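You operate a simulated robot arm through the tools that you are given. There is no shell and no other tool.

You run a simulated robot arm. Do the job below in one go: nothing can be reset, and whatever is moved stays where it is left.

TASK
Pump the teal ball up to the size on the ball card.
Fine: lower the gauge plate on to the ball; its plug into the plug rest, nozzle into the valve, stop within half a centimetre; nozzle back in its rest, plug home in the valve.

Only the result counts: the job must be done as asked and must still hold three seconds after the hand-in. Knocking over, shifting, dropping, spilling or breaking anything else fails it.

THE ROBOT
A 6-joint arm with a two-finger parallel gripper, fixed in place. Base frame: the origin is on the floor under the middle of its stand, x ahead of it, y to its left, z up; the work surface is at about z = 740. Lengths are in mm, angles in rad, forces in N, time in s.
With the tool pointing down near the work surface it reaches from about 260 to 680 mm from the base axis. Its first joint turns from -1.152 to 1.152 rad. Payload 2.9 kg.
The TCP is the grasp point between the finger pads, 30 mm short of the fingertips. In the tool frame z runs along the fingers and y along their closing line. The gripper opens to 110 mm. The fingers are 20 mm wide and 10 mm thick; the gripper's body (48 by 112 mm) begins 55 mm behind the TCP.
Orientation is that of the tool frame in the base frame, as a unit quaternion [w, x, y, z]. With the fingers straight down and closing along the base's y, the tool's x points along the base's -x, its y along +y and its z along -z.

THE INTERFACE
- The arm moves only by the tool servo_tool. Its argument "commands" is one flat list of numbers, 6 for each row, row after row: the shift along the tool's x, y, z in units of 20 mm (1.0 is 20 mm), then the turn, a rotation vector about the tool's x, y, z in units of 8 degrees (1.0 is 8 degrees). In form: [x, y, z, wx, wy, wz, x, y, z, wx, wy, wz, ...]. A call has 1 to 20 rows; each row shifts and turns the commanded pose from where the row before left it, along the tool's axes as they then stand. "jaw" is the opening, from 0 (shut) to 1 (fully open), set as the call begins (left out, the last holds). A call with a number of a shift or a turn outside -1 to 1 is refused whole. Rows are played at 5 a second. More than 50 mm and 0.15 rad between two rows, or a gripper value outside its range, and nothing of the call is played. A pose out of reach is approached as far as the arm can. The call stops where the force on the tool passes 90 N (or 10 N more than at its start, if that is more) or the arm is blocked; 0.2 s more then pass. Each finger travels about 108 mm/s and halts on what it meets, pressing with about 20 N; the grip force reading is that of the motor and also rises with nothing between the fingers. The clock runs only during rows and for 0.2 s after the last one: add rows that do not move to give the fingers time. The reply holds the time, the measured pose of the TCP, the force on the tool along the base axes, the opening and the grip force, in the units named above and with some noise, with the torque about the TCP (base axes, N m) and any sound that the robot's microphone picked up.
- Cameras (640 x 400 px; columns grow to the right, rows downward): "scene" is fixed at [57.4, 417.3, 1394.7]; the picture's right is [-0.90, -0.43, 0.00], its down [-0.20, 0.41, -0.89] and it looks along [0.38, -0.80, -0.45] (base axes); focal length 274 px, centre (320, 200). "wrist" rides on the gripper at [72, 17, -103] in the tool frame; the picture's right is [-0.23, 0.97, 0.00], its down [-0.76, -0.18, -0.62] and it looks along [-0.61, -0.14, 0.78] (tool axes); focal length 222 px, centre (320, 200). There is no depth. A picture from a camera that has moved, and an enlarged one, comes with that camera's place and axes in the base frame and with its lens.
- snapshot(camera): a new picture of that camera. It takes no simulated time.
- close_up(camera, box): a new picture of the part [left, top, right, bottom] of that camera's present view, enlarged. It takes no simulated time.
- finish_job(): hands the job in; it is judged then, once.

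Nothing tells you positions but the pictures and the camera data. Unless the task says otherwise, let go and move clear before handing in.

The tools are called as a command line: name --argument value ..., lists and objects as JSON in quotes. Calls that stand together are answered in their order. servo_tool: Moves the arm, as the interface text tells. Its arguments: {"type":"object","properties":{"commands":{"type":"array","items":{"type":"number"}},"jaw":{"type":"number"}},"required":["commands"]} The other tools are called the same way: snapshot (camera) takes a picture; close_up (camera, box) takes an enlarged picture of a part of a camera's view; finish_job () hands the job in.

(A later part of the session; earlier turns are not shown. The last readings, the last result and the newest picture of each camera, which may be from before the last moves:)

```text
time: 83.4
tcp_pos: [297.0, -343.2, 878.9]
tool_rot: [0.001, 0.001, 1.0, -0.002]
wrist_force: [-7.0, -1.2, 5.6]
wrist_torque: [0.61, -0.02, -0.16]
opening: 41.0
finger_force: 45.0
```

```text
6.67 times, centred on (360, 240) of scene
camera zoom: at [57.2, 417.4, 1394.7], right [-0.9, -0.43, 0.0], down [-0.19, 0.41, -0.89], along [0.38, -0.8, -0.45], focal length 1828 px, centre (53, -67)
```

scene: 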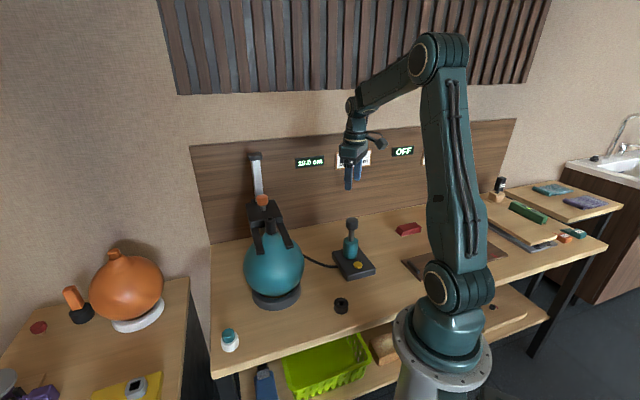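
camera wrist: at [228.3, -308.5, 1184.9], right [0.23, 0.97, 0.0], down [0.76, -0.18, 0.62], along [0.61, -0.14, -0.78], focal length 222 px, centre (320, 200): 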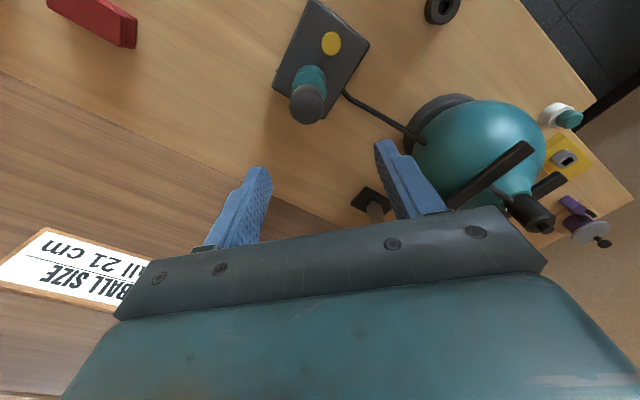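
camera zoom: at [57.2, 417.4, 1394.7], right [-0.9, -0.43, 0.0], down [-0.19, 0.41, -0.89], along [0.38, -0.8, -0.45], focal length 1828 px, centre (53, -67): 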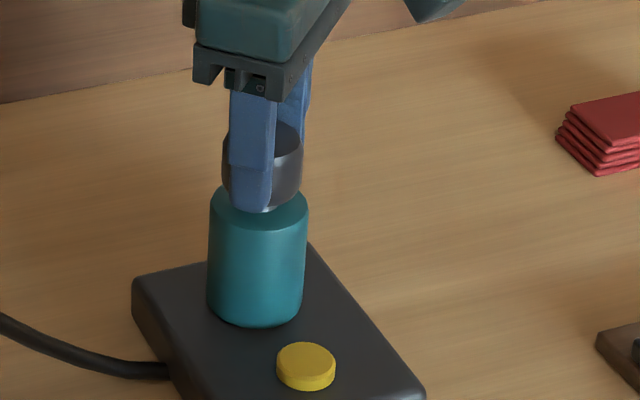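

I heard a click near the bottom and the display shows 19.0 cm. Now I'll pull the handle back up, staying just short of its top stop.

servo_tool --commands '[0.05, 0, -0.4, 0, 0, 0, 0, 0, -0.5, 0, 0, 0, 0, 0, -0.5, 0, 0, 0, 0, 0, -0.5, 0, 0, 0, 0, 0, 0, 0, 0, 0]'

close_up --camera "scene" --box '[230, 150, 340, 250]'

close_up --camera "scene" --box '[320, 210, 400, 270]'

```text
time: 84.6
tcp_pos: [297.5, -342.6, 916.7]
tool_rot: [0.001, 0.0, 1.0, -0.002]
wrist_force: [3.5, -7.9, 2.1]
wrist_torque: [0.65, -0.21, 0.16]
opening: 41.0
finger_force: 45.1
```

```text
4.00 times, centred on (285, 200) of scene
camera zoom: at [57.5, 417.1, 1394.7], right [-0.9, -0.43, 0.0], down [-0.2, 0.41, -0.89], along [0.38, -0.8, -0.45], focal length 1096 px, centre (460, 200)
```

zoom: 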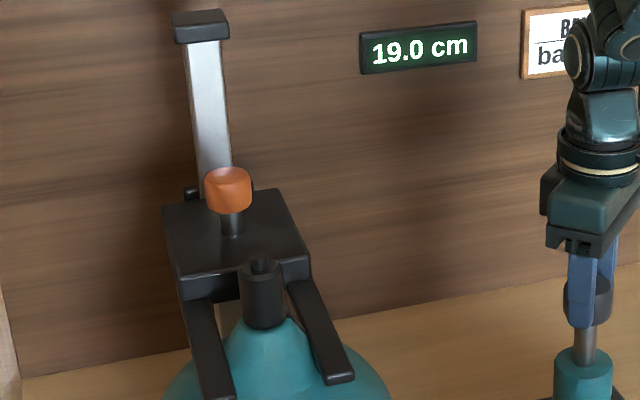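

```text
6.67 times, centred on (360, 240) of scene
camera zoom: at [57.5, 417.1, 1394.7], right [-0.9, -0.43, 0.0], down [-0.2, 0.41, -0.89], along [0.38, -0.8, -0.45], focal length 1828 px, centre (53, -67)
```

zoom: 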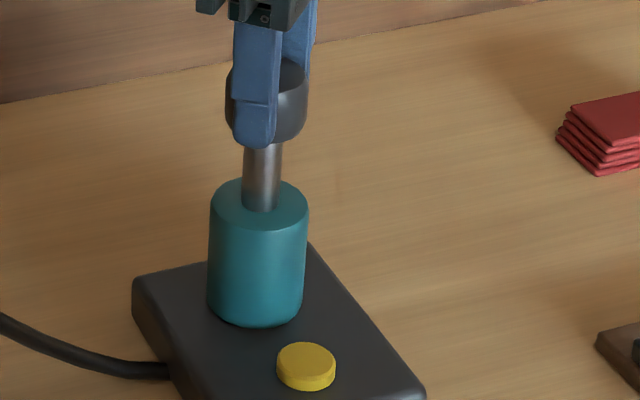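

The display holds 19.0 with the handle up, so the pump's one-way valve works. Second down-stroke.

servo_tool --commands '[-0.02, -0.03, 0.4, 0, 0, 0, 0, 0, 0.5, 0, 0, 0, 0, 0, 0.5, 0, 0, 0, 0, 0, 0.5, 0, 0, 0, 0, 0, 0, 0, 0, 0]'

close_up --camera "scene" --box '[230, 150, 340, 250]'

```text
time: 85.8
tcp_pos: [297.5, -342.4, 878.0]
tool_rot: [0.001, 0.0, 1.0, -0.001]
wrist_force: [4.8, -6.1, 7.0]
wrist_torque: [0.6, -0.02, -0.01]
opening: 41.2
finger_force: 45.4
heard: click
```

```text
4.00 times, centred on (285, 200) of scene
camera zoom: at [57.4, 417.3, 1394.7], right [-0.9, -0.43, 0.0], down [-0.2, 0.41, -0.89], along [0.38, -0.8, -0.45], focal length 1096 px, centre (460, 200)
```

zoom: 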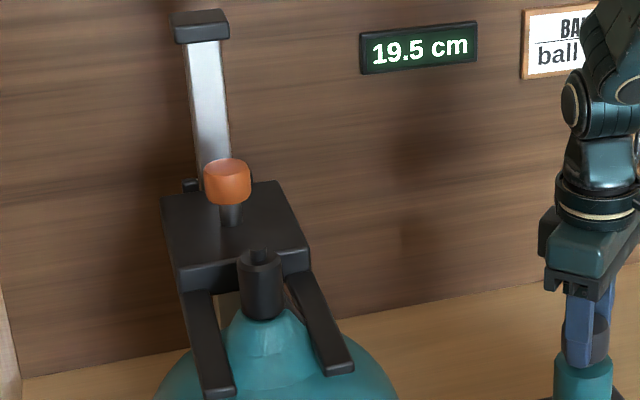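

19.5 cm after the second stroke. Third stroke: up and down again.

servo_tool --commands '[-0.03, -0.04, -0.4, 0, 0, 0, 0, 0, -0.5, 0, 0, 0, 0, 0, -0.5, 0, 0, 0, 0, 0, -0.5, 0, 0, 0, 0, 0, 0, 0, 0, 0]'

servo_tool --commands '[0, 0, 0.4, 0, 0, 0, 0, 0, 0.5, 0, 0, 0, 0, 0, 0.5, 0, 0, 0, 0, 0, 0.5, 0, 0, 0, 0, 0, 0, 0, 0, 0]'

close_up --camera "scene" --box '[230, 150, 340, 250]'

close_up --camera "scene" --box '[320, 210, 400, 270]'

```text
time: 87.0
tcp_pos: [297.8, -342.7, 917.7]
tool_rot: [0.0, -0.001, 1.0, -0.001]
wrist_force: [2.5, 6.5, 1.6]
wrist_torque: [-0.52, -0.18, 0.14]
opening: 40.9
finger_force: 44.6
```

```text
time: 88.2
tcp_pos: [297.5, -342.9, 878.9]
tool_rot: [-0.001, 0.0, 1.0, 0.0]
wrist_force: [-2.2, 17.2, 6.5]
wrist_torque: [-0.4, -0.01, 0.07]
opening: 40.8
finger_force: 45.4
heard: click
```

```text
4.00 times, centred on (285, 200) of scene
camera zoom: at [57.3, 417.8, 1394.5], right [-0.9, -0.43, 0.0], down [-0.2, 0.41, -0.89], along [0.38, -0.8, -0.45], focal length 1096 px, centre (460, 200)
```

zoom: 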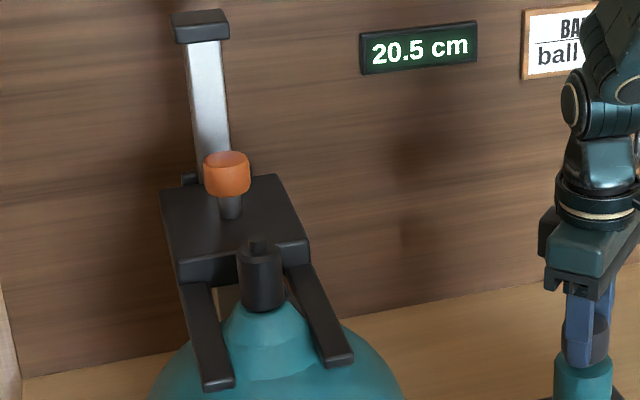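

```text
6.67 times, centred on (360, 240) of scene
camera zoom: at [57.3, 417.8, 1394.5], right [-0.9, -0.43, 0.0], down [-0.2, 0.41, -0.89], along [0.38, -0.8, -0.45], focal length 1828 px, centre (53, -67)
```

zoom: 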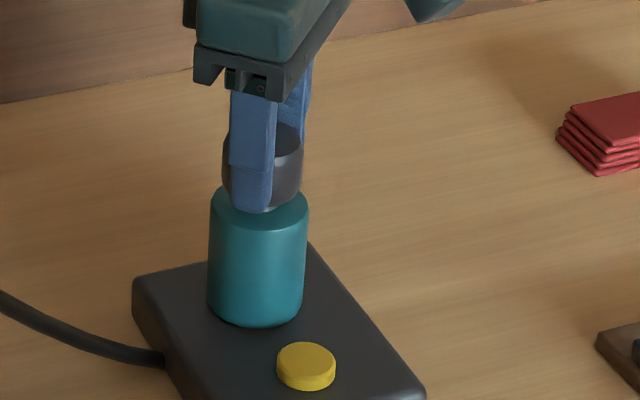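

20.5 cm now. The next stroke adds about 0.7 cm, so I'll do it in small steps, watch where the display flips to 21.0 and add a little more for the later leak.

servo_tool --commands '[0, 0.07, -0.4, 0, 0, 0, 0, 0, -0.5, 0, 0, 0, 0, 0, -0.5, 0, 0, 0, 0, 0, -0.55, 0, 0, 0, 0, 0, 0, 0, 0, 0]'

servo_tool --commands '[0, 0, 0.2, 0, 0, 0, 0, 0, 0.2, 0, 0, 0, 0, 0, 0, 0, 0, 0]'

close_up --camera "scene" --box '[230, 150, 340, 250]'

```text
time: 89.4
tcp_pos: [297.7, -342.8, 917.9]
tool_rot: [0.0, 0.003, 1.0, -0.002]
wrist_force: [-6.9, -2.8, 1.1]
wrist_torque: [0.63, -0.01, -0.02]
opening: 41.1
finger_force: 45.0
```

```text
time: 90.2
tcp_pos: [297.0, -342.9, 910.5]
tool_rot: [0.0, 0.0, 1.0, -0.002]
wrist_force: [-8.3, -10.0, 2.9]
wrist_torque: [0.51, 0.07, -0.15]
opening: 40.8
finger_force: 44.8
```

```text
4.00 times, centred on (285, 200) of scene
camera zoom: at [57.2, 417.1, 1394.7], right [-0.9, -0.43, 0.0], down [-0.19, 0.41, -0.89], along [0.38, -0.8, -0.45], focal length 1096 px, centre (460, 200)
```

zoom: 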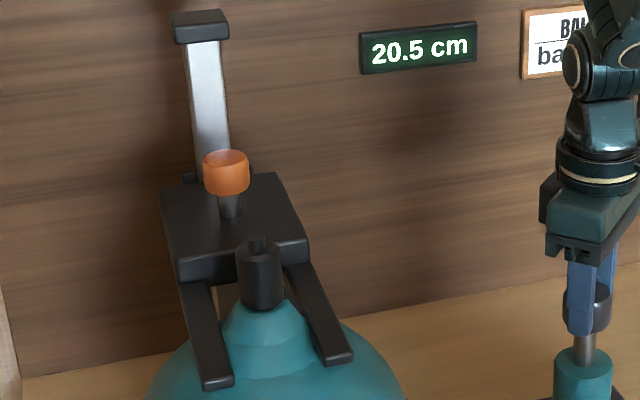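

Still 20.5 with about 8 mm of this stroke done. Continuing in 5 mm steps, easing the side load.

servo_tool --commands '[0.03, -0.04, 0.25, 0, 0, 0, 0, 0, 0, 0, 0, 0]'

close_up --camera "scene" --box '[230, 150, 340, 250]'

servo_tool --commands '[0, 0, 0.25, 0, 0, 0, 0, 0, 0, 0, 0, 0]'

close_up --camera "scene" --box '[230, 150, 340, 250]'

```text
time: 90.8
tcp_pos: [297.2, -342.6, 905.2]
tool_rot: [0.001, -0.001, 1.0, -0.001]
wrist_force: [-4.1, -5.3, 3.0]
wrist_torque: [0.52, 0.08, -0.33]
opening: 41.1
finger_force: 45.5
```

```text
4.00 times, centred on (285, 200) of scene
camera zoom: at [57.3, 417.2, 1394.7], right [-0.9, -0.43, 0.0], down [-0.2, 0.41, -0.89], along [0.38, -0.8, -0.45], focal length 1096 px, centre (460, 200)
```

zoom: 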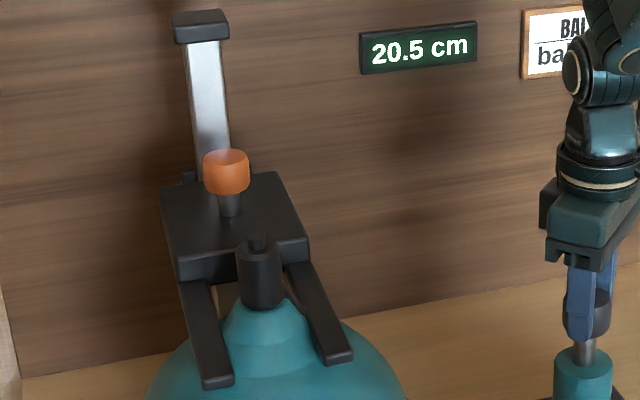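

```text
time: 91.4
tcp_pos: [297.0, -343.8, 898.8]
tool_rot: [0.001, -0.001, 1.0, -0.001]
wrist_force: [-1.2, -7.2, 4.6]
wrist_torque: [0.64, -0.09, 0.06]
opening: 41.2
finger_force: 45.1
```

```text
4.00 times, centred on (285, 200) of scene
camera zoom: at [57.3, 417.2, 1394.7], right [-0.9, -0.43, 0.0], down [-0.2, 0.41, -0.89], along [0.38, -0.8, -0.45], focal length 1096 px, centre (460, 200)
```

zoom: 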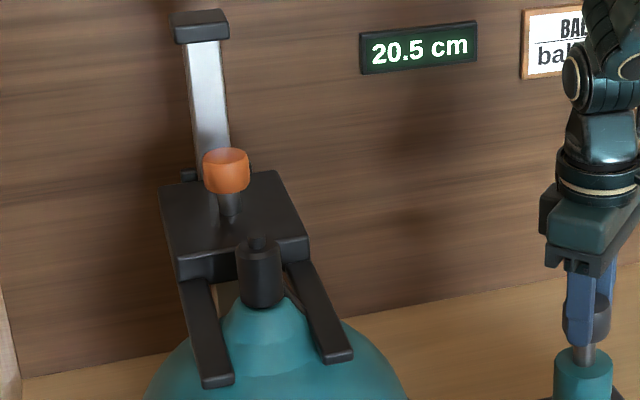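

Still 20.5 after about 19 mm. Two more 5 mm steps.

servo_tool --commands '[0, -0.02, 0.25, 0, 0, 0, 0, 0, 0, 0, 0, 0]'

close_up --camera "scene" --box '[230, 150, 340, 250]'

servo_tool --commands '[0, 0, 0.25, 0, 0, 0, 0, 0, 0, 0, 0, 0]'

close_up --camera "scene" --box '[230, 150, 340, 250]'

```text
time: 92.0
tcp_pos: [298.6, -342.8, 894.6]
tool_rot: [0.0, -0.001, 1.0, 0.0]
wrist_force: [1.5, -0.6, 4.5]
wrist_torque: [0.56, -0.18, -0.05]
opening: 41.3
finger_force: 45.4
```

```text
4.00 times, centred on (285, 200) of scene
camera zoom: at [57.4, 417.4, 1394.6], right [-0.9, -0.43, 0.0], down [-0.2, 0.41, -0.89], along [0.38, -0.8, -0.45], focal length 1096 px, centre (460, 200)
```

zoom: 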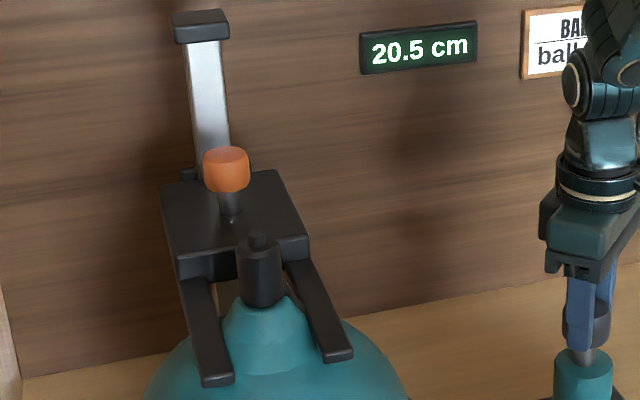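

```text
time: 92.6
tcp_pos: [296.8, -340.8, 889.6]
tool_rot: [0.0, -0.001, 1.0, 0.0]
wrist_force: [3.2, 2.4, 5.0]
wrist_torque: [0.71, -0.07, 0.08]
opening: 41.2
finger_force: 45.3
```

```text
4.00 times, centred on (285, 200) of scene
camera zoom: at [57.4, 417.4, 1394.6], right [-0.9, -0.43, 0.0], down [-0.2, 0.41, -0.89], along [0.38, -0.8, -0.45], focal length 1096 px, centre (460, 200)
```

zoom: 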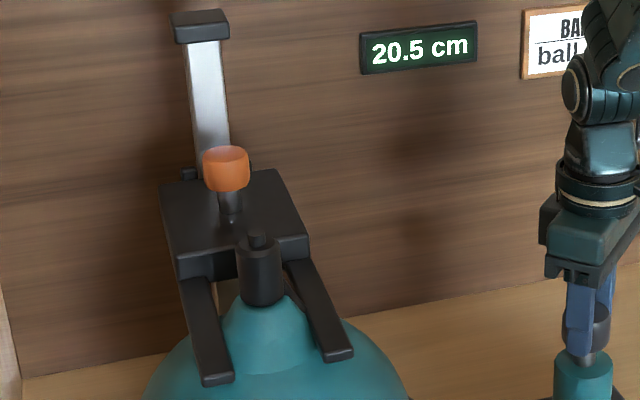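

Still 20.5 with about 29 mm done, so it must be close to flipping. Two more steps to finish the stroke.

servo_tool --commands '[0, 0.02, 0.25, 0, 0, 0, 0, 0, 0, 0, 0, 0]'

close_up --camera "scene" --box '[230, 150, 340, 250]'

servo_tool --commands '[0, 0, 0.25, 0, 0, 0, 0, 0, 0, 0, 0, 0]'

close_up --camera "scene" --box '[230, 150, 340, 250]'

```text
time: 93.2
tcp_pos: [296.9, -343.0, 885.2]
tool_rot: [0.0, -0.001, 1.0, -0.001]
wrist_force: [6.4, 2.8, 6.5]
wrist_torque: [0.65, 0.05, 0.08]
opening: 41.0
finger_force: 44.9
heard: click
```

```text
4.00 times, centred on (285, 200) of scene
camera zoom: at [57.5, 417.5, 1394.6], right [-0.9, -0.43, 0.0], down [-0.2, 0.41, -0.89], along [0.38, -0.8, -0.45], focal length 1096 px, centre (460, 200)
```

zoom: 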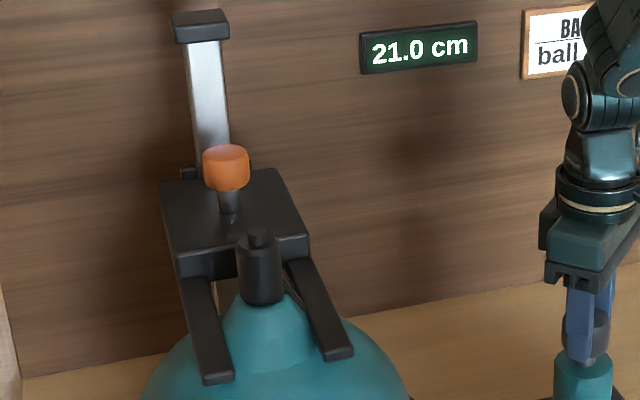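

```text
time: 93.8
tcp_pos: [297.5, -343.0, 880.0]
tool_rot: [0.001, 0.0, 1.0, -0.001]
wrist_force: [8.0, 4.2, 7.0]
wrist_torque: [0.73, -0.31, 0.1]
opening: 41.0
finger_force: 44.7
```

```text
4.00 times, centred on (285, 200) of scene
camera zoom: at [57.5, 417.5, 1394.6], right [-0.9, -0.43, 0.0], down [-0.2, 0.41, -0.89], along [0.38, -0.8, -0.45], focal length 1096 px, centre (460, 200)
```

zoom: 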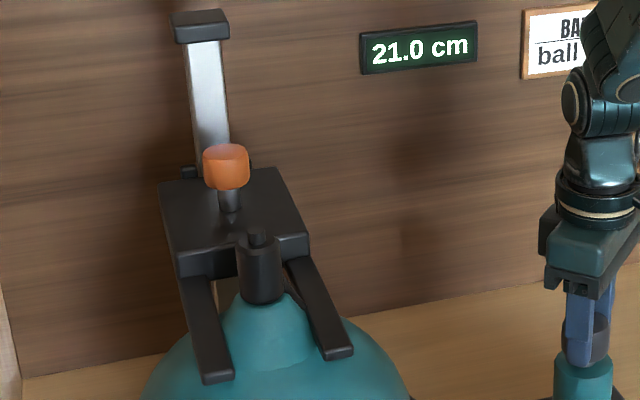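

The display flipped to 21.0, so the ball is about 20.85 cm. To allow for the leak while swapping nozzle and plug, I'll add roughly half a stroke more, in steps, without passing the next flip.

servo_tool --commands '[-0.04, 0, -0.4, 0, 0, 0, 0, 0, -0.5, 0, 0, 0, 0, 0, -0.5, 0, 0, 0, 0, 0, -0.5, 0, 0, 0, 0, 0, 0, 0, 0, 0]'

servo_tool --commands '[0, 0, 0.3, 0, 0, 0, 0, 0, 0.3, 0, 0, 0, 0, 0, 0, 0, 0, 0]'

close_up --camera "scene" --box '[230, 150, 340, 250]'

```text
time: 95.0
tcp_pos: [297.0, -342.8, 918.4]
tool_rot: [0.0, 0.0, 1.0, -0.001]
wrist_force: [2.5, 2.3, 2.2]
wrist_torque: [0.67, 0.38, -0.14]
opening: 41.1
finger_force: 45.3
```

```text
time: 95.8
tcp_pos: [297.7, -343.7, 904.7]
tool_rot: [0.0, 0.0, 1.0, 0.0]
wrist_force: [-0.8, 4.3, 4.1]
wrist_torque: [0.71, 0.06, 0.04]
opening: 41.1
finger_force: 45.6
```

```text
4.00 times, centred on (285, 200) of scene
camera zoom: at [57.3, 417.4, 1394.6], right [-0.9, -0.43, 0.0], down [-0.2, 0.41, -0.89], along [0.38, -0.8, -0.45], focal length 1096 px, centre (460, 200)
```

zoom: 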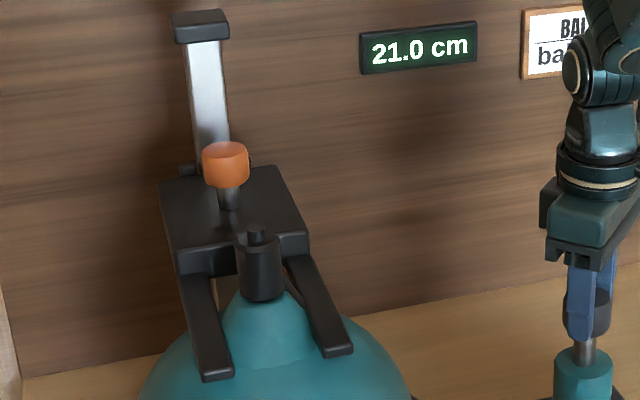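

Display 21.0, gauge still rising. About 9 mm more.

servo_tool --commands '[0, 0, 0.22, 0, 0, 0, 0, 0, 0.23, 0, 0, 0, 0, 0, 0, 0, 0, 0]'

close_up --camera "scene" --box '[230, 150, 340, 250]'

close_up --camera "scene" --box '[220, 175, 300, 225]'

```text
time: 96.6
tcp_pos: [297.8, -342.6, 896.9]
tool_rot: [0.0, 0.0, 1.0, -0.001]
wrist_force: [-2.5, 3.8, 4.7]
wrist_torque: [0.71, -0.19, 0.09]
opening: 40.9
finger_force: 45.4
```

```text
4.00 times, centred on (285, 200) of scene
camera zoom: at [57.3, 417.5, 1394.6], right [-0.9, -0.43, 0.0], down [-0.2, 0.41, -0.89], along [0.38, -0.8, -0.45], focal length 1096 px, centre (460, 200)
```

zoom: 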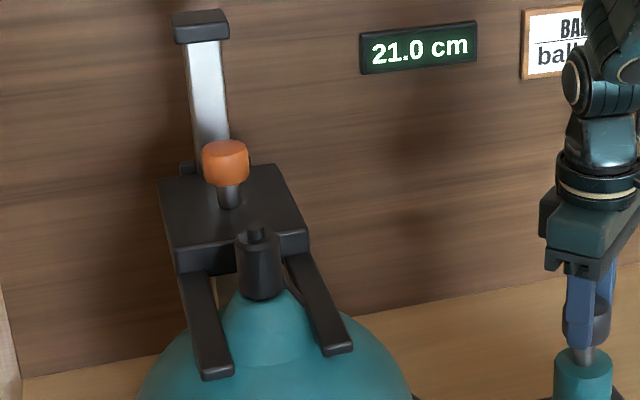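

```text
8.00 times, centred on (260, 200) of scene
camera zoom: at [57.3, 417.5, 1394.6], right [-0.9, -0.43, 0.0], down [-0.2, 0.41, -0.89], along [0.38, -0.8, -0.45], focal length 2193 px, centre (800, 200)
```

zoom: 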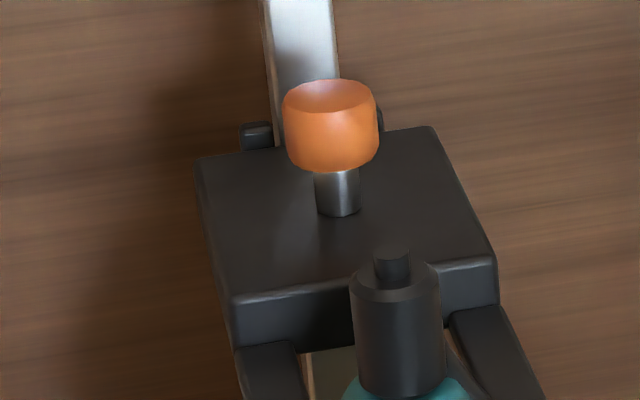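

The gauge rise puts the ball near 21.2 cm with the display at 21.0. I'll let go of the handle, rise clear, and go above the nozzle.

servo_tool --commands '[0, 0, 0, 0, 0, 0, 0, 0, 0, 0, 0, 0, 0, 0, -0.8, 0, 0, 0, 0, 0, -1, 0, 0, 0, 0, 0, -1, 0, 0, 0, 0, 0, -1, 0, 0, 0, 0, 0, -1, 0, 0, 0, 0, 0, -1, 0, 0, 0, 0, 0, -1, 0, 0, 0, 0, 0, -1, 0, 0, 0, 0, 0, -1, 0, 0, 0, 0, 0, -1, 0, 0, 0, 0, 0, -1, 0, 0, 0, 0, 0, 0, 0, 0, 0]' --jaw 0.65

close_up --camera "scene" --box '[220, 140, 400, 270]'

servo_tool --commands '[-0.67, 0.98, 0, 0, 0, 0, -0.67, 0.98, 0, 0, 0, 0, -0.67, 0.98, 0, 0, 0, 0, -0.67, 0.98, 0, 0, 0, 0, -0.67, 0.98, 0, 0, 0, 0, -0.67, 0.98, 0, 0, 0, 0, -0.67, 0.98, 0, 0, 0, 0, -0.67, 0.98, 0, 0, 0, 0, -0.67, 0.98, 0, 0, 0, 0, -0.67, 0.98, 0, 0, 0, 0, -0.67, 0.98, 0, 0, 0, 0, -0.67, 0.98, 0, 0, 0, 0, 0, 0, 0, 0, 0, 0]'

close_up --camera "wrist" --box '[200, 50, 440, 230]'

close_up --camera "scene" --box '[220, 140, 350, 240]'

```text
time: 99.6
tcp_pos: [297.6, -341.7, 1112.5]
tool_rot: [0.002, 0.0, 1.0, -0.002]
wrist_force: [-0.7, -0.7, 0.0]
wrist_torque: [0.01, 0.03, 0.02]
opening: 71.4
finger_force: 0.1
```

```text
3.08 times, centred on (310, 205) of scene
camera zoom: at [57.4, 417.3, 1394.7], right [-0.9, -0.43, 0.0], down [-0.2, 0.41, -0.89], along [0.38, -0.8, -0.45], focal length 844 px, centre (351, 185)
```

zoom: 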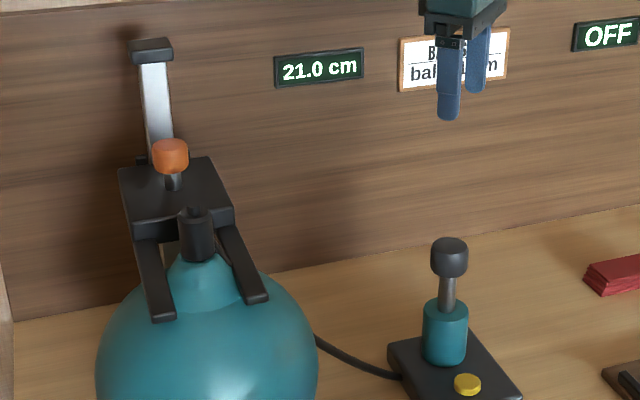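

```text
time: 102.4
tcp_pos: [458.1, -107.7, 1113.6]
tool_rot: [0.001, 0.001, 1.0, 0.0]
wrist_force: [0.1, -0.2, -0.1]
wrist_torque: [0.03, -0.02, 0.0]
opening: 71.3
finger_force: 0.1
```

```text
2.22 times, centred on (320, 140) of wrist
camera zoom: at [386.0, -89.4, 1215.9], right [0.23, 0.97, 0.0], down [0.76, -0.18, 0.62], along [0.61, -0.14, -0.78], focal length 494 px, centre (320, 333)
```

zoom: 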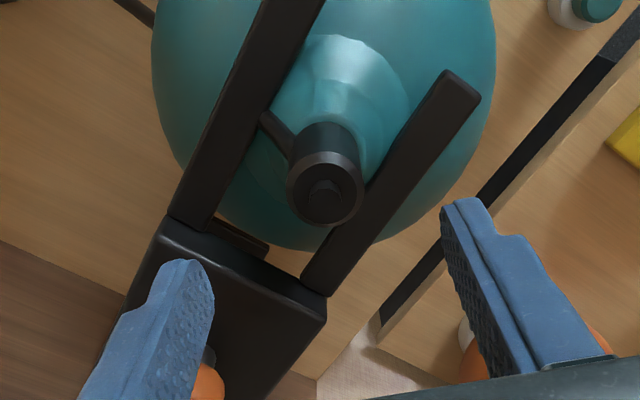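

```text
4.00 times, centred on (285, 190) of scene
camera zoom: at [57.4, 417.3, 1394.7], right [-0.9, -0.43, 0.0], down [-0.2, 0.41, -0.89], along [0.38, -0.8, -0.45], focal length 1096 px, centre (460, 240)
```

zoom: 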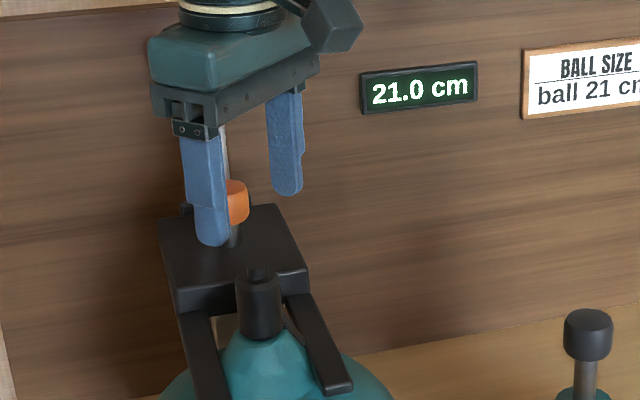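

The pump handle sprang back to its top, and the nozzle is at about (461, -106). I'll correct and descend around it, then check before gripping.

servo_tool --commands '[-0.11, 0.08, 0.9, 0, 0, 0, 0, 0, 0.9, 0, 0, 0, 0, 0, 0.9, 0, 0, 0, 0, 0, 0, 0, 0, 0]' --jaw 0.5

close_up --camera "wrist" --box '[220, 80, 420, 240]'

close_up --camera "scene" --box '[230, 170, 330, 240]'

```text
time: 103.4
tcp_pos: [459.5, -106.7, 1057.8]
tool_rot: [0.0, 0.0, 1.0, 0.0]
wrist_force: [0.0, -0.4, 0.2]
wrist_torque: [-0.01, 0.02, -0.02]
opening: 55.0
finger_force: 0.0
```

```text
2.50 times, centred on (320, 160) of wrist
camera zoom: at [387.7, -88.4, 1160.9], right [0.23, 0.97, 0.0], down [0.76, -0.18, 0.62], along [0.61, -0.14, -0.78], focal length 555 px, centre (320, 300)
```

zoom: 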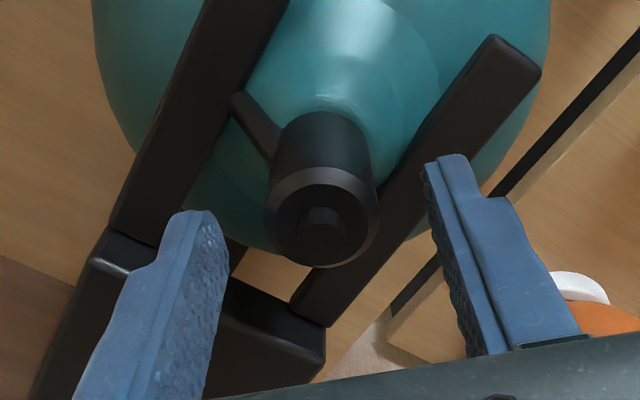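

```text
5.71 times, centred on (280, 205) of scene
camera zoom: at [57.4, 417.3, 1394.7], right [-0.9, -0.43, 0.0], down [-0.2, 0.41, -0.89], along [0.38, -0.8, -0.45], focal length 1566 px, centre (549, 171)
```

zoom: 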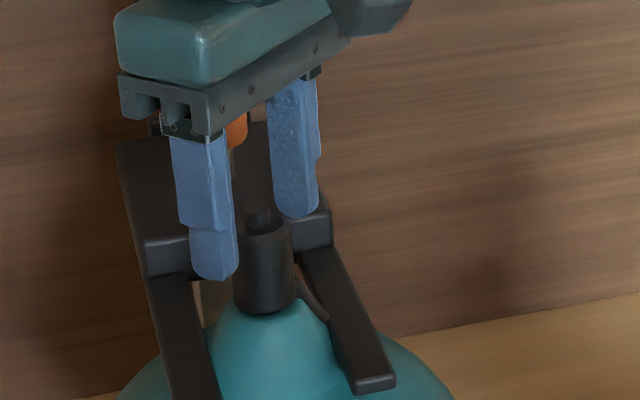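

The nozzle is centred between the open fingers, top near z = 1036. I'll go down 25 mm to hold it the way I held it in its rest, and close.

servo_tool --commands '[-0.04, 0.03, 0.6, 0, 0, 0, 0, 0, 0.65, 0, 0, 0, 0, 0, 0, 0, 0, 0]'

servo_tool --commands '[0, 0, 0, 0, 0, 0, 0, 0, 0, 0, 0, 0, 0, 0, 0, 0, 0, 0]' --jaw 0.1

close_up --camera "wrist" --box '[220, 80, 420, 240]'

close_up --camera "scene" --box '[230, 150, 340, 250]'

close_up --camera "scene" --box '[310, 275, 390, 325]'

```text
time: 104.2
tcp_pos: [460.3, -106.0, 1032.8]
tool_rot: [0.0, 0.0, 1.0, 0.0]
wrist_force: [-0.5, 0.0, 0.7]
wrist_torque: [-0.02, 0.0, 0.02]
opening: 55.1
finger_force: 0.0
```

```text
time: 105.0
tcp_pos: [460.2, -106.3, 1034.1]
tool_rot: [0.0, 0.0, 1.0, -0.001]
wrist_force: [0.8, -0.1, -0.9]
wrist_torque: [0.03, 0.04, -0.03]
opening: 28.5
finger_force: 19.7
```

```text
2.50 times, centred on (320, 160) of wrist
camera zoom: at [388.5, -87.9, 1136.1], right [0.23, 0.97, 0.0], down [0.76, -0.18, 0.62], along [0.61, -0.14, -0.78], focal length 555 px, centre (320, 300)
```

zoom: 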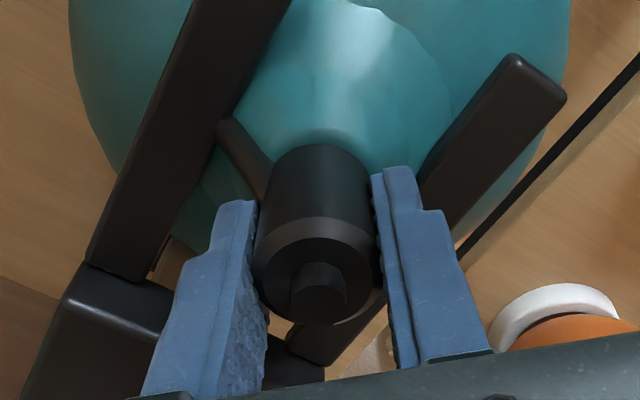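

```text
4.00 times, centred on (285, 200) of scene
camera zoom: at [57.4, 417.3, 1394.7], right [-0.9, -0.43, 0.0], down [-0.2, 0.41, -0.89], along [0.38, -0.8, -0.45], focal length 1096 px, centre (460, 200)
```

zoom: 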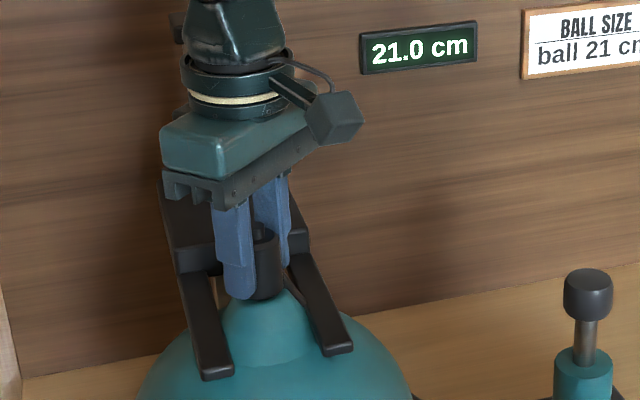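

```text
8.00 times, centred on (350, 300) of scene
camera zoom: at [57.4, 417.3, 1394.7], right [-0.9, -0.43, 0.0], down [-0.2, 0.41, -0.89], along [0.38, -0.8, -0.45], focal length 2193 px, centre (80, -600)
```

zoom: 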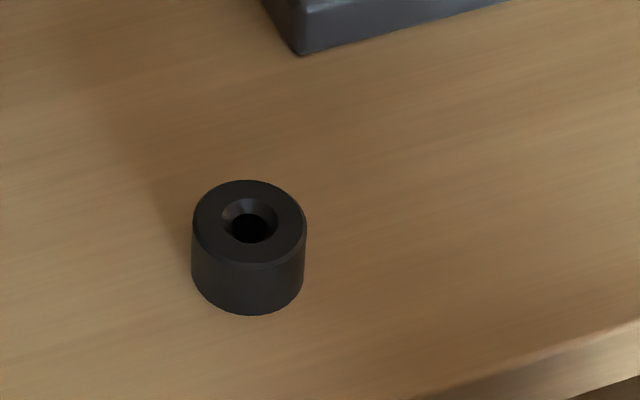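

The nozzle is held as before and the ball still reads 21.0 cm. Now quickly: lift it out, carry it to its rest at about (251, -129.5).

servo_tool --commands '[0, 0, -0.3, 0, 0, 0, 0, 0, -0.7, 0, 0, 0, 0, 0, -1, 0, 0, 0, 0, 0, -1, 0, 0, 0, 0.95, -0.106, 0, 0, 0, 0, 0.95, -0.106, 0, 0, 0, 0, 0.95, -0.106, 0, 0, 0, 0, 0.95, -0.106, 0, 0, 0, 0, 0.95, -0.106, 0, 0, 0, 0, 0.95, -0.106, 1, 0, 0, 0, 0.95, -0.106, 1, 0, 0, 0, 0.95, -0.106, 1, 0, 0, 0, 0.95, -0.106, 1, 0, 0, 0, 0.95, -0.106, 1, 0, 0, 0, 0.95, -0.106, 1, 0, 0, 0, 0, 0, 1, 0, 0, 0, 0, 0, 1, 0, 0, 0, 0, 0, 1, 0, 0, 0, 0, 0, 1, 0, 0, 0]'

close_up --camera "scene" --box '[220, 140, 420, 320]'

close_up --camera "wrist" --box '[220, 60, 420, 240]'

```text
time: 109.0
tcp_pos: [252.3, -127.0, 893.7]
tool_rot: [0.001, 0.0, 1.0, -0.001]
wrist_force: [-0.4, 0.3, -0.1]
wrist_torque: [-0.03, 0.01, -0.01]
opening: 28.4
finger_force: 19.9
```

```text
2.22 times, centred on (320, 230) of scene
camera zoom: at [57.4, 417.3, 1394.7], right [-0.9, -0.43, 0.0], down [-0.2, 0.41, -0.89], along [0.38, -0.8, -0.45], focal length 609 px, centre (320, 133)
```

zoom: 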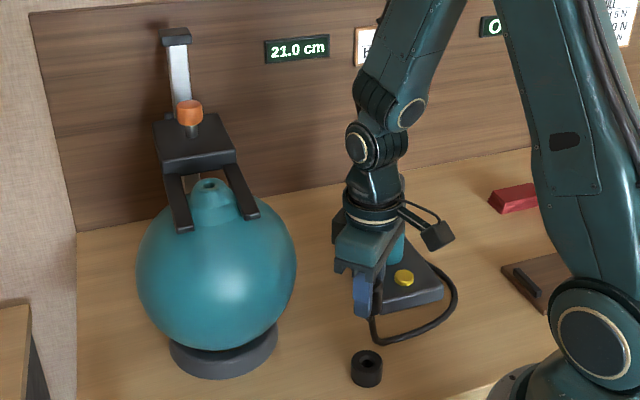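

```text
2.22 times, centred on (320, 150) of wrist
camera zoom: at [179.8, -110.5, 995.6], right [0.23, 0.97, 0.0], down [0.76, -0.18, 0.62], along [0.61, -0.14, -0.78], focal length 494 px, centre (320, 311)
```

zoom: 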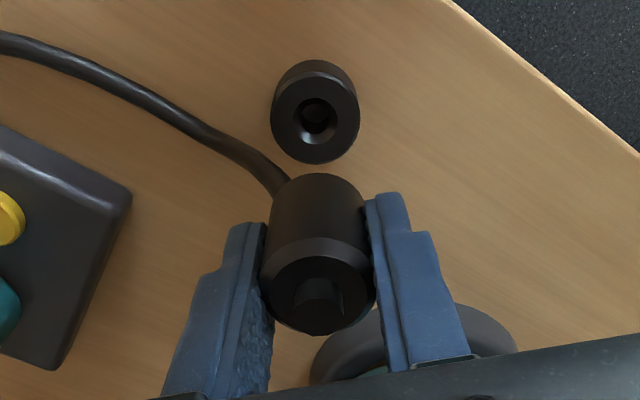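

The ball still shows 21.0 and the rest's hole is right ahead below. Correcting about 2 mm and descending.

servo_tool --commands '[0.06, -0.12, 0.9, 0, 0, 0, 0, 0, 0.9, 0, 0, 0, 0, 0, 0.9, 0, 0, 0, 0, 0, 0.4, 0, 0, 0]'

close_up --camera "scene" --box '[310, 265, 390, 325]'

close_up --camera "wrist" --box '[220, 60, 420, 240]'

```text
time: 110.0
tcp_pos: [251.9, -130.9, 831.4]
tool_rot: [0.0, 0.0, 1.0, 0.001]
wrist_force: [-0.9, 0.3, -0.5]
wrist_torque: [-0.01, 0.01, 0.03]
opening: 28.3
finger_force: 20.4
```

```text
6.67 times, centred on (350, 295) of scene
camera zoom: at [57.4, 417.3, 1394.7], right [-0.9, -0.43, 0.0], down [-0.2, 0.41, -0.89], along [0.38, -0.8, -0.45], focal length 1828 px, centre (120, -433)
```

zoom: 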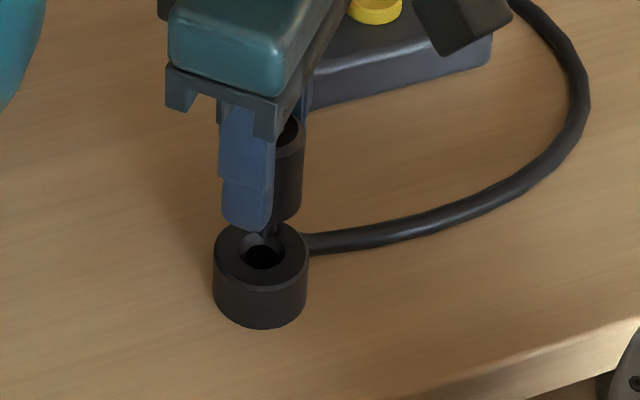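

```text
2.22 times, centred on (320, 150) of wrist
camera zoom: at [179.1, -112.8, 933.1], right [0.23, 0.97, 0.0], down [0.76, -0.18, 0.62], along [0.61, -0.14, -0.78], focal length 494 px, centre (320, 311)
```

zoom: 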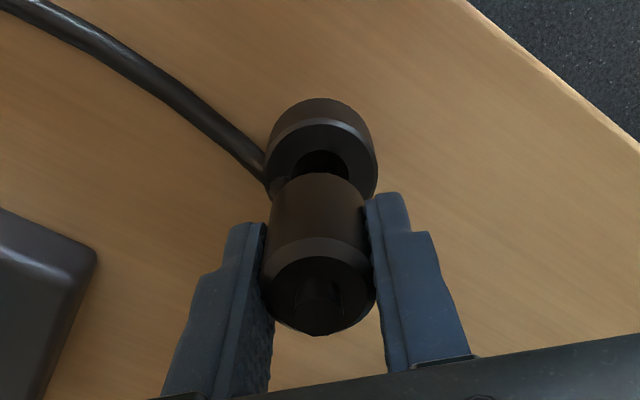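

The tip is just above the hole, about a millimetre off. Small correction, then down.

servo_tool --commands '[-0.04, 0.045, 0.2, 0, 0, 0, 0, 0, 0.3, 0, 0, 0]'

close_up --camera "scene" --box '[310, 265, 390, 325]'

close_up --camera "wrist" --box '[220, 60, 420, 240]'

```text
time: 110.6
tcp_pos: [252.8, -130.2, 821.7]
tool_rot: [0.001, 0.0, 1.0, -0.001]
wrist_force: [-0.9, 0.5, 0.1]
wrist_torque: [-0.01, 0.0, -0.01]
opening: 28.5
finger_force: 19.9
```

```text
6.67 times, centred on (350, 295) of scene
camera zoom: at [57.4, 417.3, 1394.7], right [-0.9, -0.43, 0.0], down [-0.2, 0.41, -0.89], along [0.38, -0.8, -0.45], focal length 1828 px, centre (120, -433)
```

zoom: 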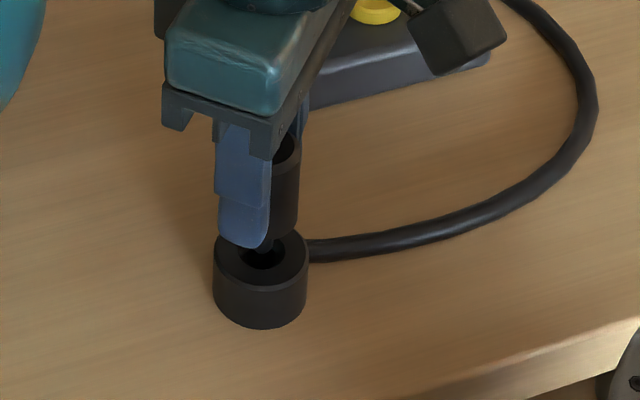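

```text
2.22 times, centred on (320, 150) of wrist
camera zoom: at [180.3, -112.4, 923.4], right [0.23, 0.97, 0.0], down [0.76, -0.18, 0.62], along [0.61, -0.14, -0.78], focal length 494 px, centre (320, 311)
```

zoom: 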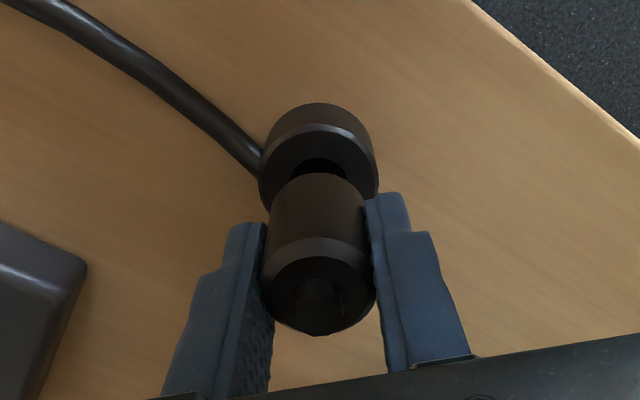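

Aligned. Lowering the rest of the way until it seats.

servo_tool --commands '[0, 0, 0.3, 0, 0, 0, 0, 0, 0.3, 0, 0, 0, 0, 0, 0.15, 0, 0, 0]'

close_up --camera "scene" --box '[310, 265, 390, 325]'

close_up --camera "wrist" --box '[220, 60, 420, 240]'

```text
time: 111.4
tcp_pos: [252.5, -130.6, 805.6]
tool_rot: [0.001, 0.0, 1.0, -0.001]
wrist_force: [-0.3, 0.2, 0.6]
wrist_torque: [-0.04, -0.01, 0.03]
opening: 28.4
finger_force: 19.1
```

```text
6.67 times, centred on (350, 295) of scene
camera zoom: at [57.4, 417.3, 1394.7], right [-0.9, -0.43, 0.0], down [-0.2, 0.41, -0.89], along [0.38, -0.8, -0.45], focal length 1828 px, centre (120, -433)
```

zoom: 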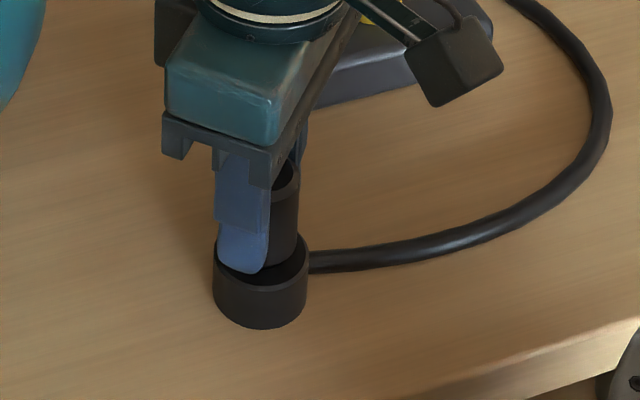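

```text
2.22 times, centred on (320, 150) of wrist
camera zoom: at [180.1, -112.4, 908.5], right [0.23, 0.97, 0.0], down [0.76, -0.18, 0.62], along [0.61, -0.14, -0.78], focal length 494 px, centre (320, 311)
```

zoom: 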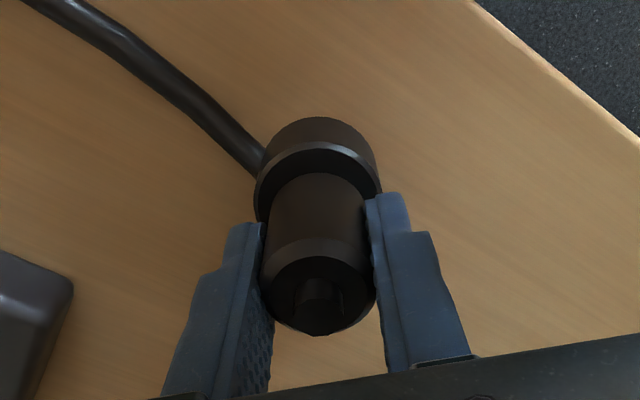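

Almost seated. A couple more millimetres until contact, then release.

servo_tool --commands '[0, 0, 0.1, 0, 0, 0, 0, 0, 0.06, 0, 0, 0]'

```text
time: 112.0
tcp_pos: [252.0, -130.8, 804.0]
tool_rot: [0.001, 0.0, 1.0, -0.001]
wrist_force: [0.5, -0.3, -0.5]
wrist_torque: [-0.03, -0.02, -0.01]
opening: 28.4
finger_force: 19.5
```

servo_tool --commands '[0, 0, 0.1, 0, 0, 0]'

close_up --camera "scene" --box '[310, 265, 390, 325]'

```text
time: 112.4
tcp_pos: [252.1, -130.7, 801.0]
tool_rot: [0.0, 0.001, 1.0, -0.001]
wrist_force: [-1.1, -0.1, 18.5]
wrist_torque: [0.16, 0.07, 0.02]
opening: 28.6
finger_force: 19.8
```

```text
6.67 times, centred on (350, 295) of scene
camera zoom: at [57.2, 417.4, 1394.6], right [-0.9, -0.43, 0.0], down [-0.2, 0.41, -0.89], along [0.38, -0.8, -0.45], focal length 1828 px, centre (120, -433)
```

zoom: 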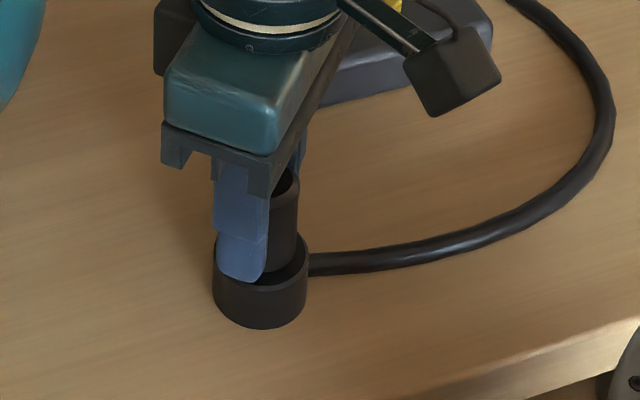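

The nozzle is seated (18.5 N). I'll release it, rise, and swing round the front of the ball to above the plug in one go.

servo_tool --commands '[0, 0, -0.07, 0, 0, 0, 0, 0, 0, 0, 0, 0, 0, 0, -0.7, 0, 0, 0, 0, 0, -1, 0, 0, 0, 0, 0, -1, 0, 0, 0, -0.4, 1, 0, 0, 0, 0, -0.4, 1, 0, 0, 0, 0, -0.4, 1, 0, 0, 0, 0, -0.4, 1, 0, 0, 0, 0, -0.4, 1, 0, 0, 0, 0, -0.4, 1, 0, 0, 0, 0, -0.4, 1, 0, 0, 0, 0, -0.98, 0.57, 0, 0, 0, 0, -0.98, 0.57, 0, 0, 0, 0, -0.98, 0.57, 0, 0, 0, 0, -0.98, 0.57, 0, 0, 0, 0, -0.98, 0.57, 0, 0, 0, 0, -0.98, 0.57, 0, 0, 0, 0, -0.98, 0.57, 0, 0, 0, 0, -0.98, 0.57, 0, 0, 0, 0]' --jaw 0.5

close_up --camera "scene" --box '[190, 140, 400, 360]'

close_up --camera "wrist" --box '[220, 60, 420, 240]'

close_up --camera "scene" --box '[310, 265, 390, 325]'

```text
time: 116.6
tcp_pos: [465.0, 100.6, 857.2]
tool_rot: [0.001, 0.0, 1.0, -0.001]
wrist_force: [-0.5, 0.7, 0.5]
wrist_torque: [-0.03, -0.01, 0.0]
opening: 55.1
finger_force: 0.1
```

```text
1.82 times, centred on (295, 250) of scene
camera zoom: at [57.4, 417.3, 1394.7], right [-0.9, -0.43, 0.0], down [-0.2, 0.41, -0.89], along [0.38, -0.8, -0.45], focal length 498 px, centre (366, 109)
```

zoom: 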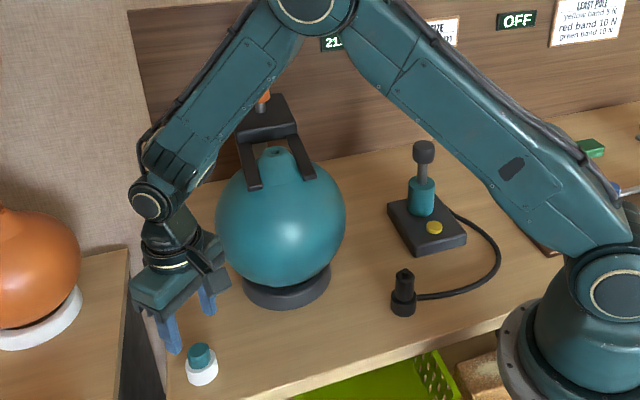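

```text
2.22 times, centred on (320, 150) of wrist
camera zoom: at [392.8, 119.0, 959.2], right [0.23, 0.97, 0.0], down [0.76, -0.18, 0.62], along [0.61, -0.14, -0.78], focal length 494 px, centre (320, 311)
```

zoom: 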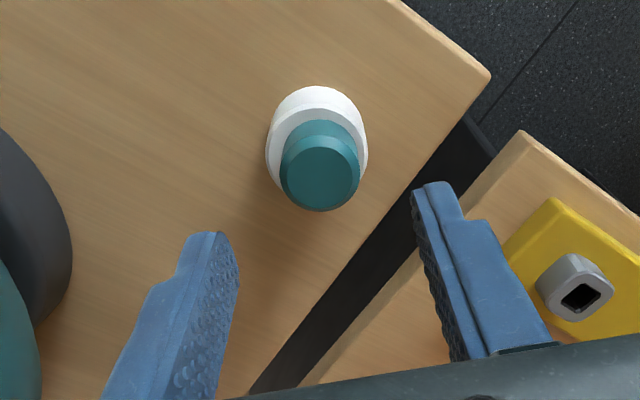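

```text
6.67 times, centred on (350, 295) of scene
camera zoom: at [57.4, 417.3, 1394.7], right [-0.9, -0.43, 0.0], down [-0.2, 0.41, -0.89], along [0.38, -0.8, -0.45], focal length 1828 px, centre (120, -433)
```

zoom: 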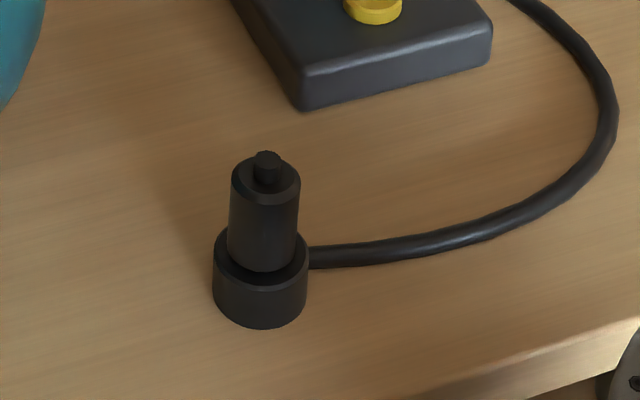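

The nozzle is properly back in its rest, and the plug is right below the fingers. Descending and gripping the plug cap.

servo_tool --commands '[-0.03, 0.02, 1, 0, 0, 0, 0, 0, 1, 0, 0, 0, 0, 0, 0.9, 0, 0, 0, 0, 0, 0, 0, 0, 0]'

servo_tool --commands '[0, 0, 0, 0, 0, 0, 0, 0, 0, 0, 0, 0]' --jaw 0.1

close_up --camera "wrist" --box '[220, 60, 420, 240]'

close_up --camera "scene" --box '[200, 310, 280, 360]'

```text
time: 117.6
tcp_pos: [466.8, 101.1, 797.6]
tool_rot: [0.001, 0.0, 1.0, 0.0]
wrist_force: [0.5, 0.5, -0.7]
wrist_torque: [0.03, 0.0, -0.01]
opening: 55.0
finger_force: 0.1
```

```text
time: 118.2
tcp_pos: [466.0, 100.3, 798.8]
tool_rot: [0.001, 0.001, 1.0, 0.0]
wrist_force: [0.8, -1.6, 0.3]
wrist_torque: [-0.05, 0.0, 0.02]
opening: 27.7
finger_force: 19.9
```

```text
2.22 times, centred on (320, 150) of wrist
camera zoom: at [393.4, 119.2, 900.7], right [0.23, 0.97, 0.0], down [0.76, -0.18, 0.62], along [0.61, -0.14, -0.78], focal length 494 px, centre (320, 311)
```

zoom: 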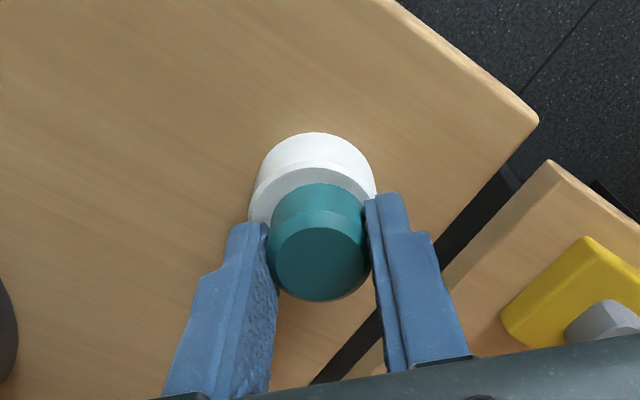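

```text
8.00 times, centred on (240, 335) of scene
camera zoom: at [57.4, 417.3, 1394.7], right [-0.9, -0.43, 0.0], down [-0.2, 0.41, -0.89], along [0.38, -0.8, -0.45], focal length 2193 px, centre (960, -880)
```

zoom: 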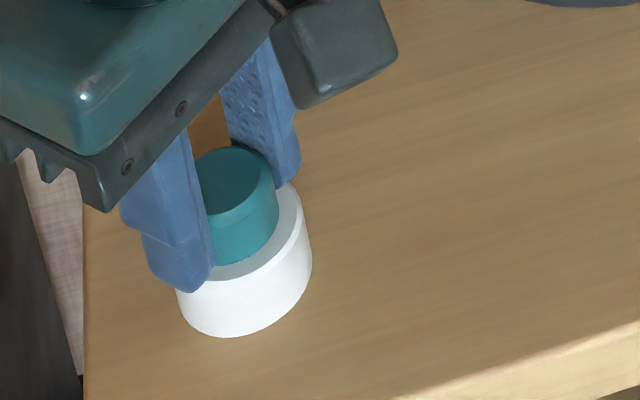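

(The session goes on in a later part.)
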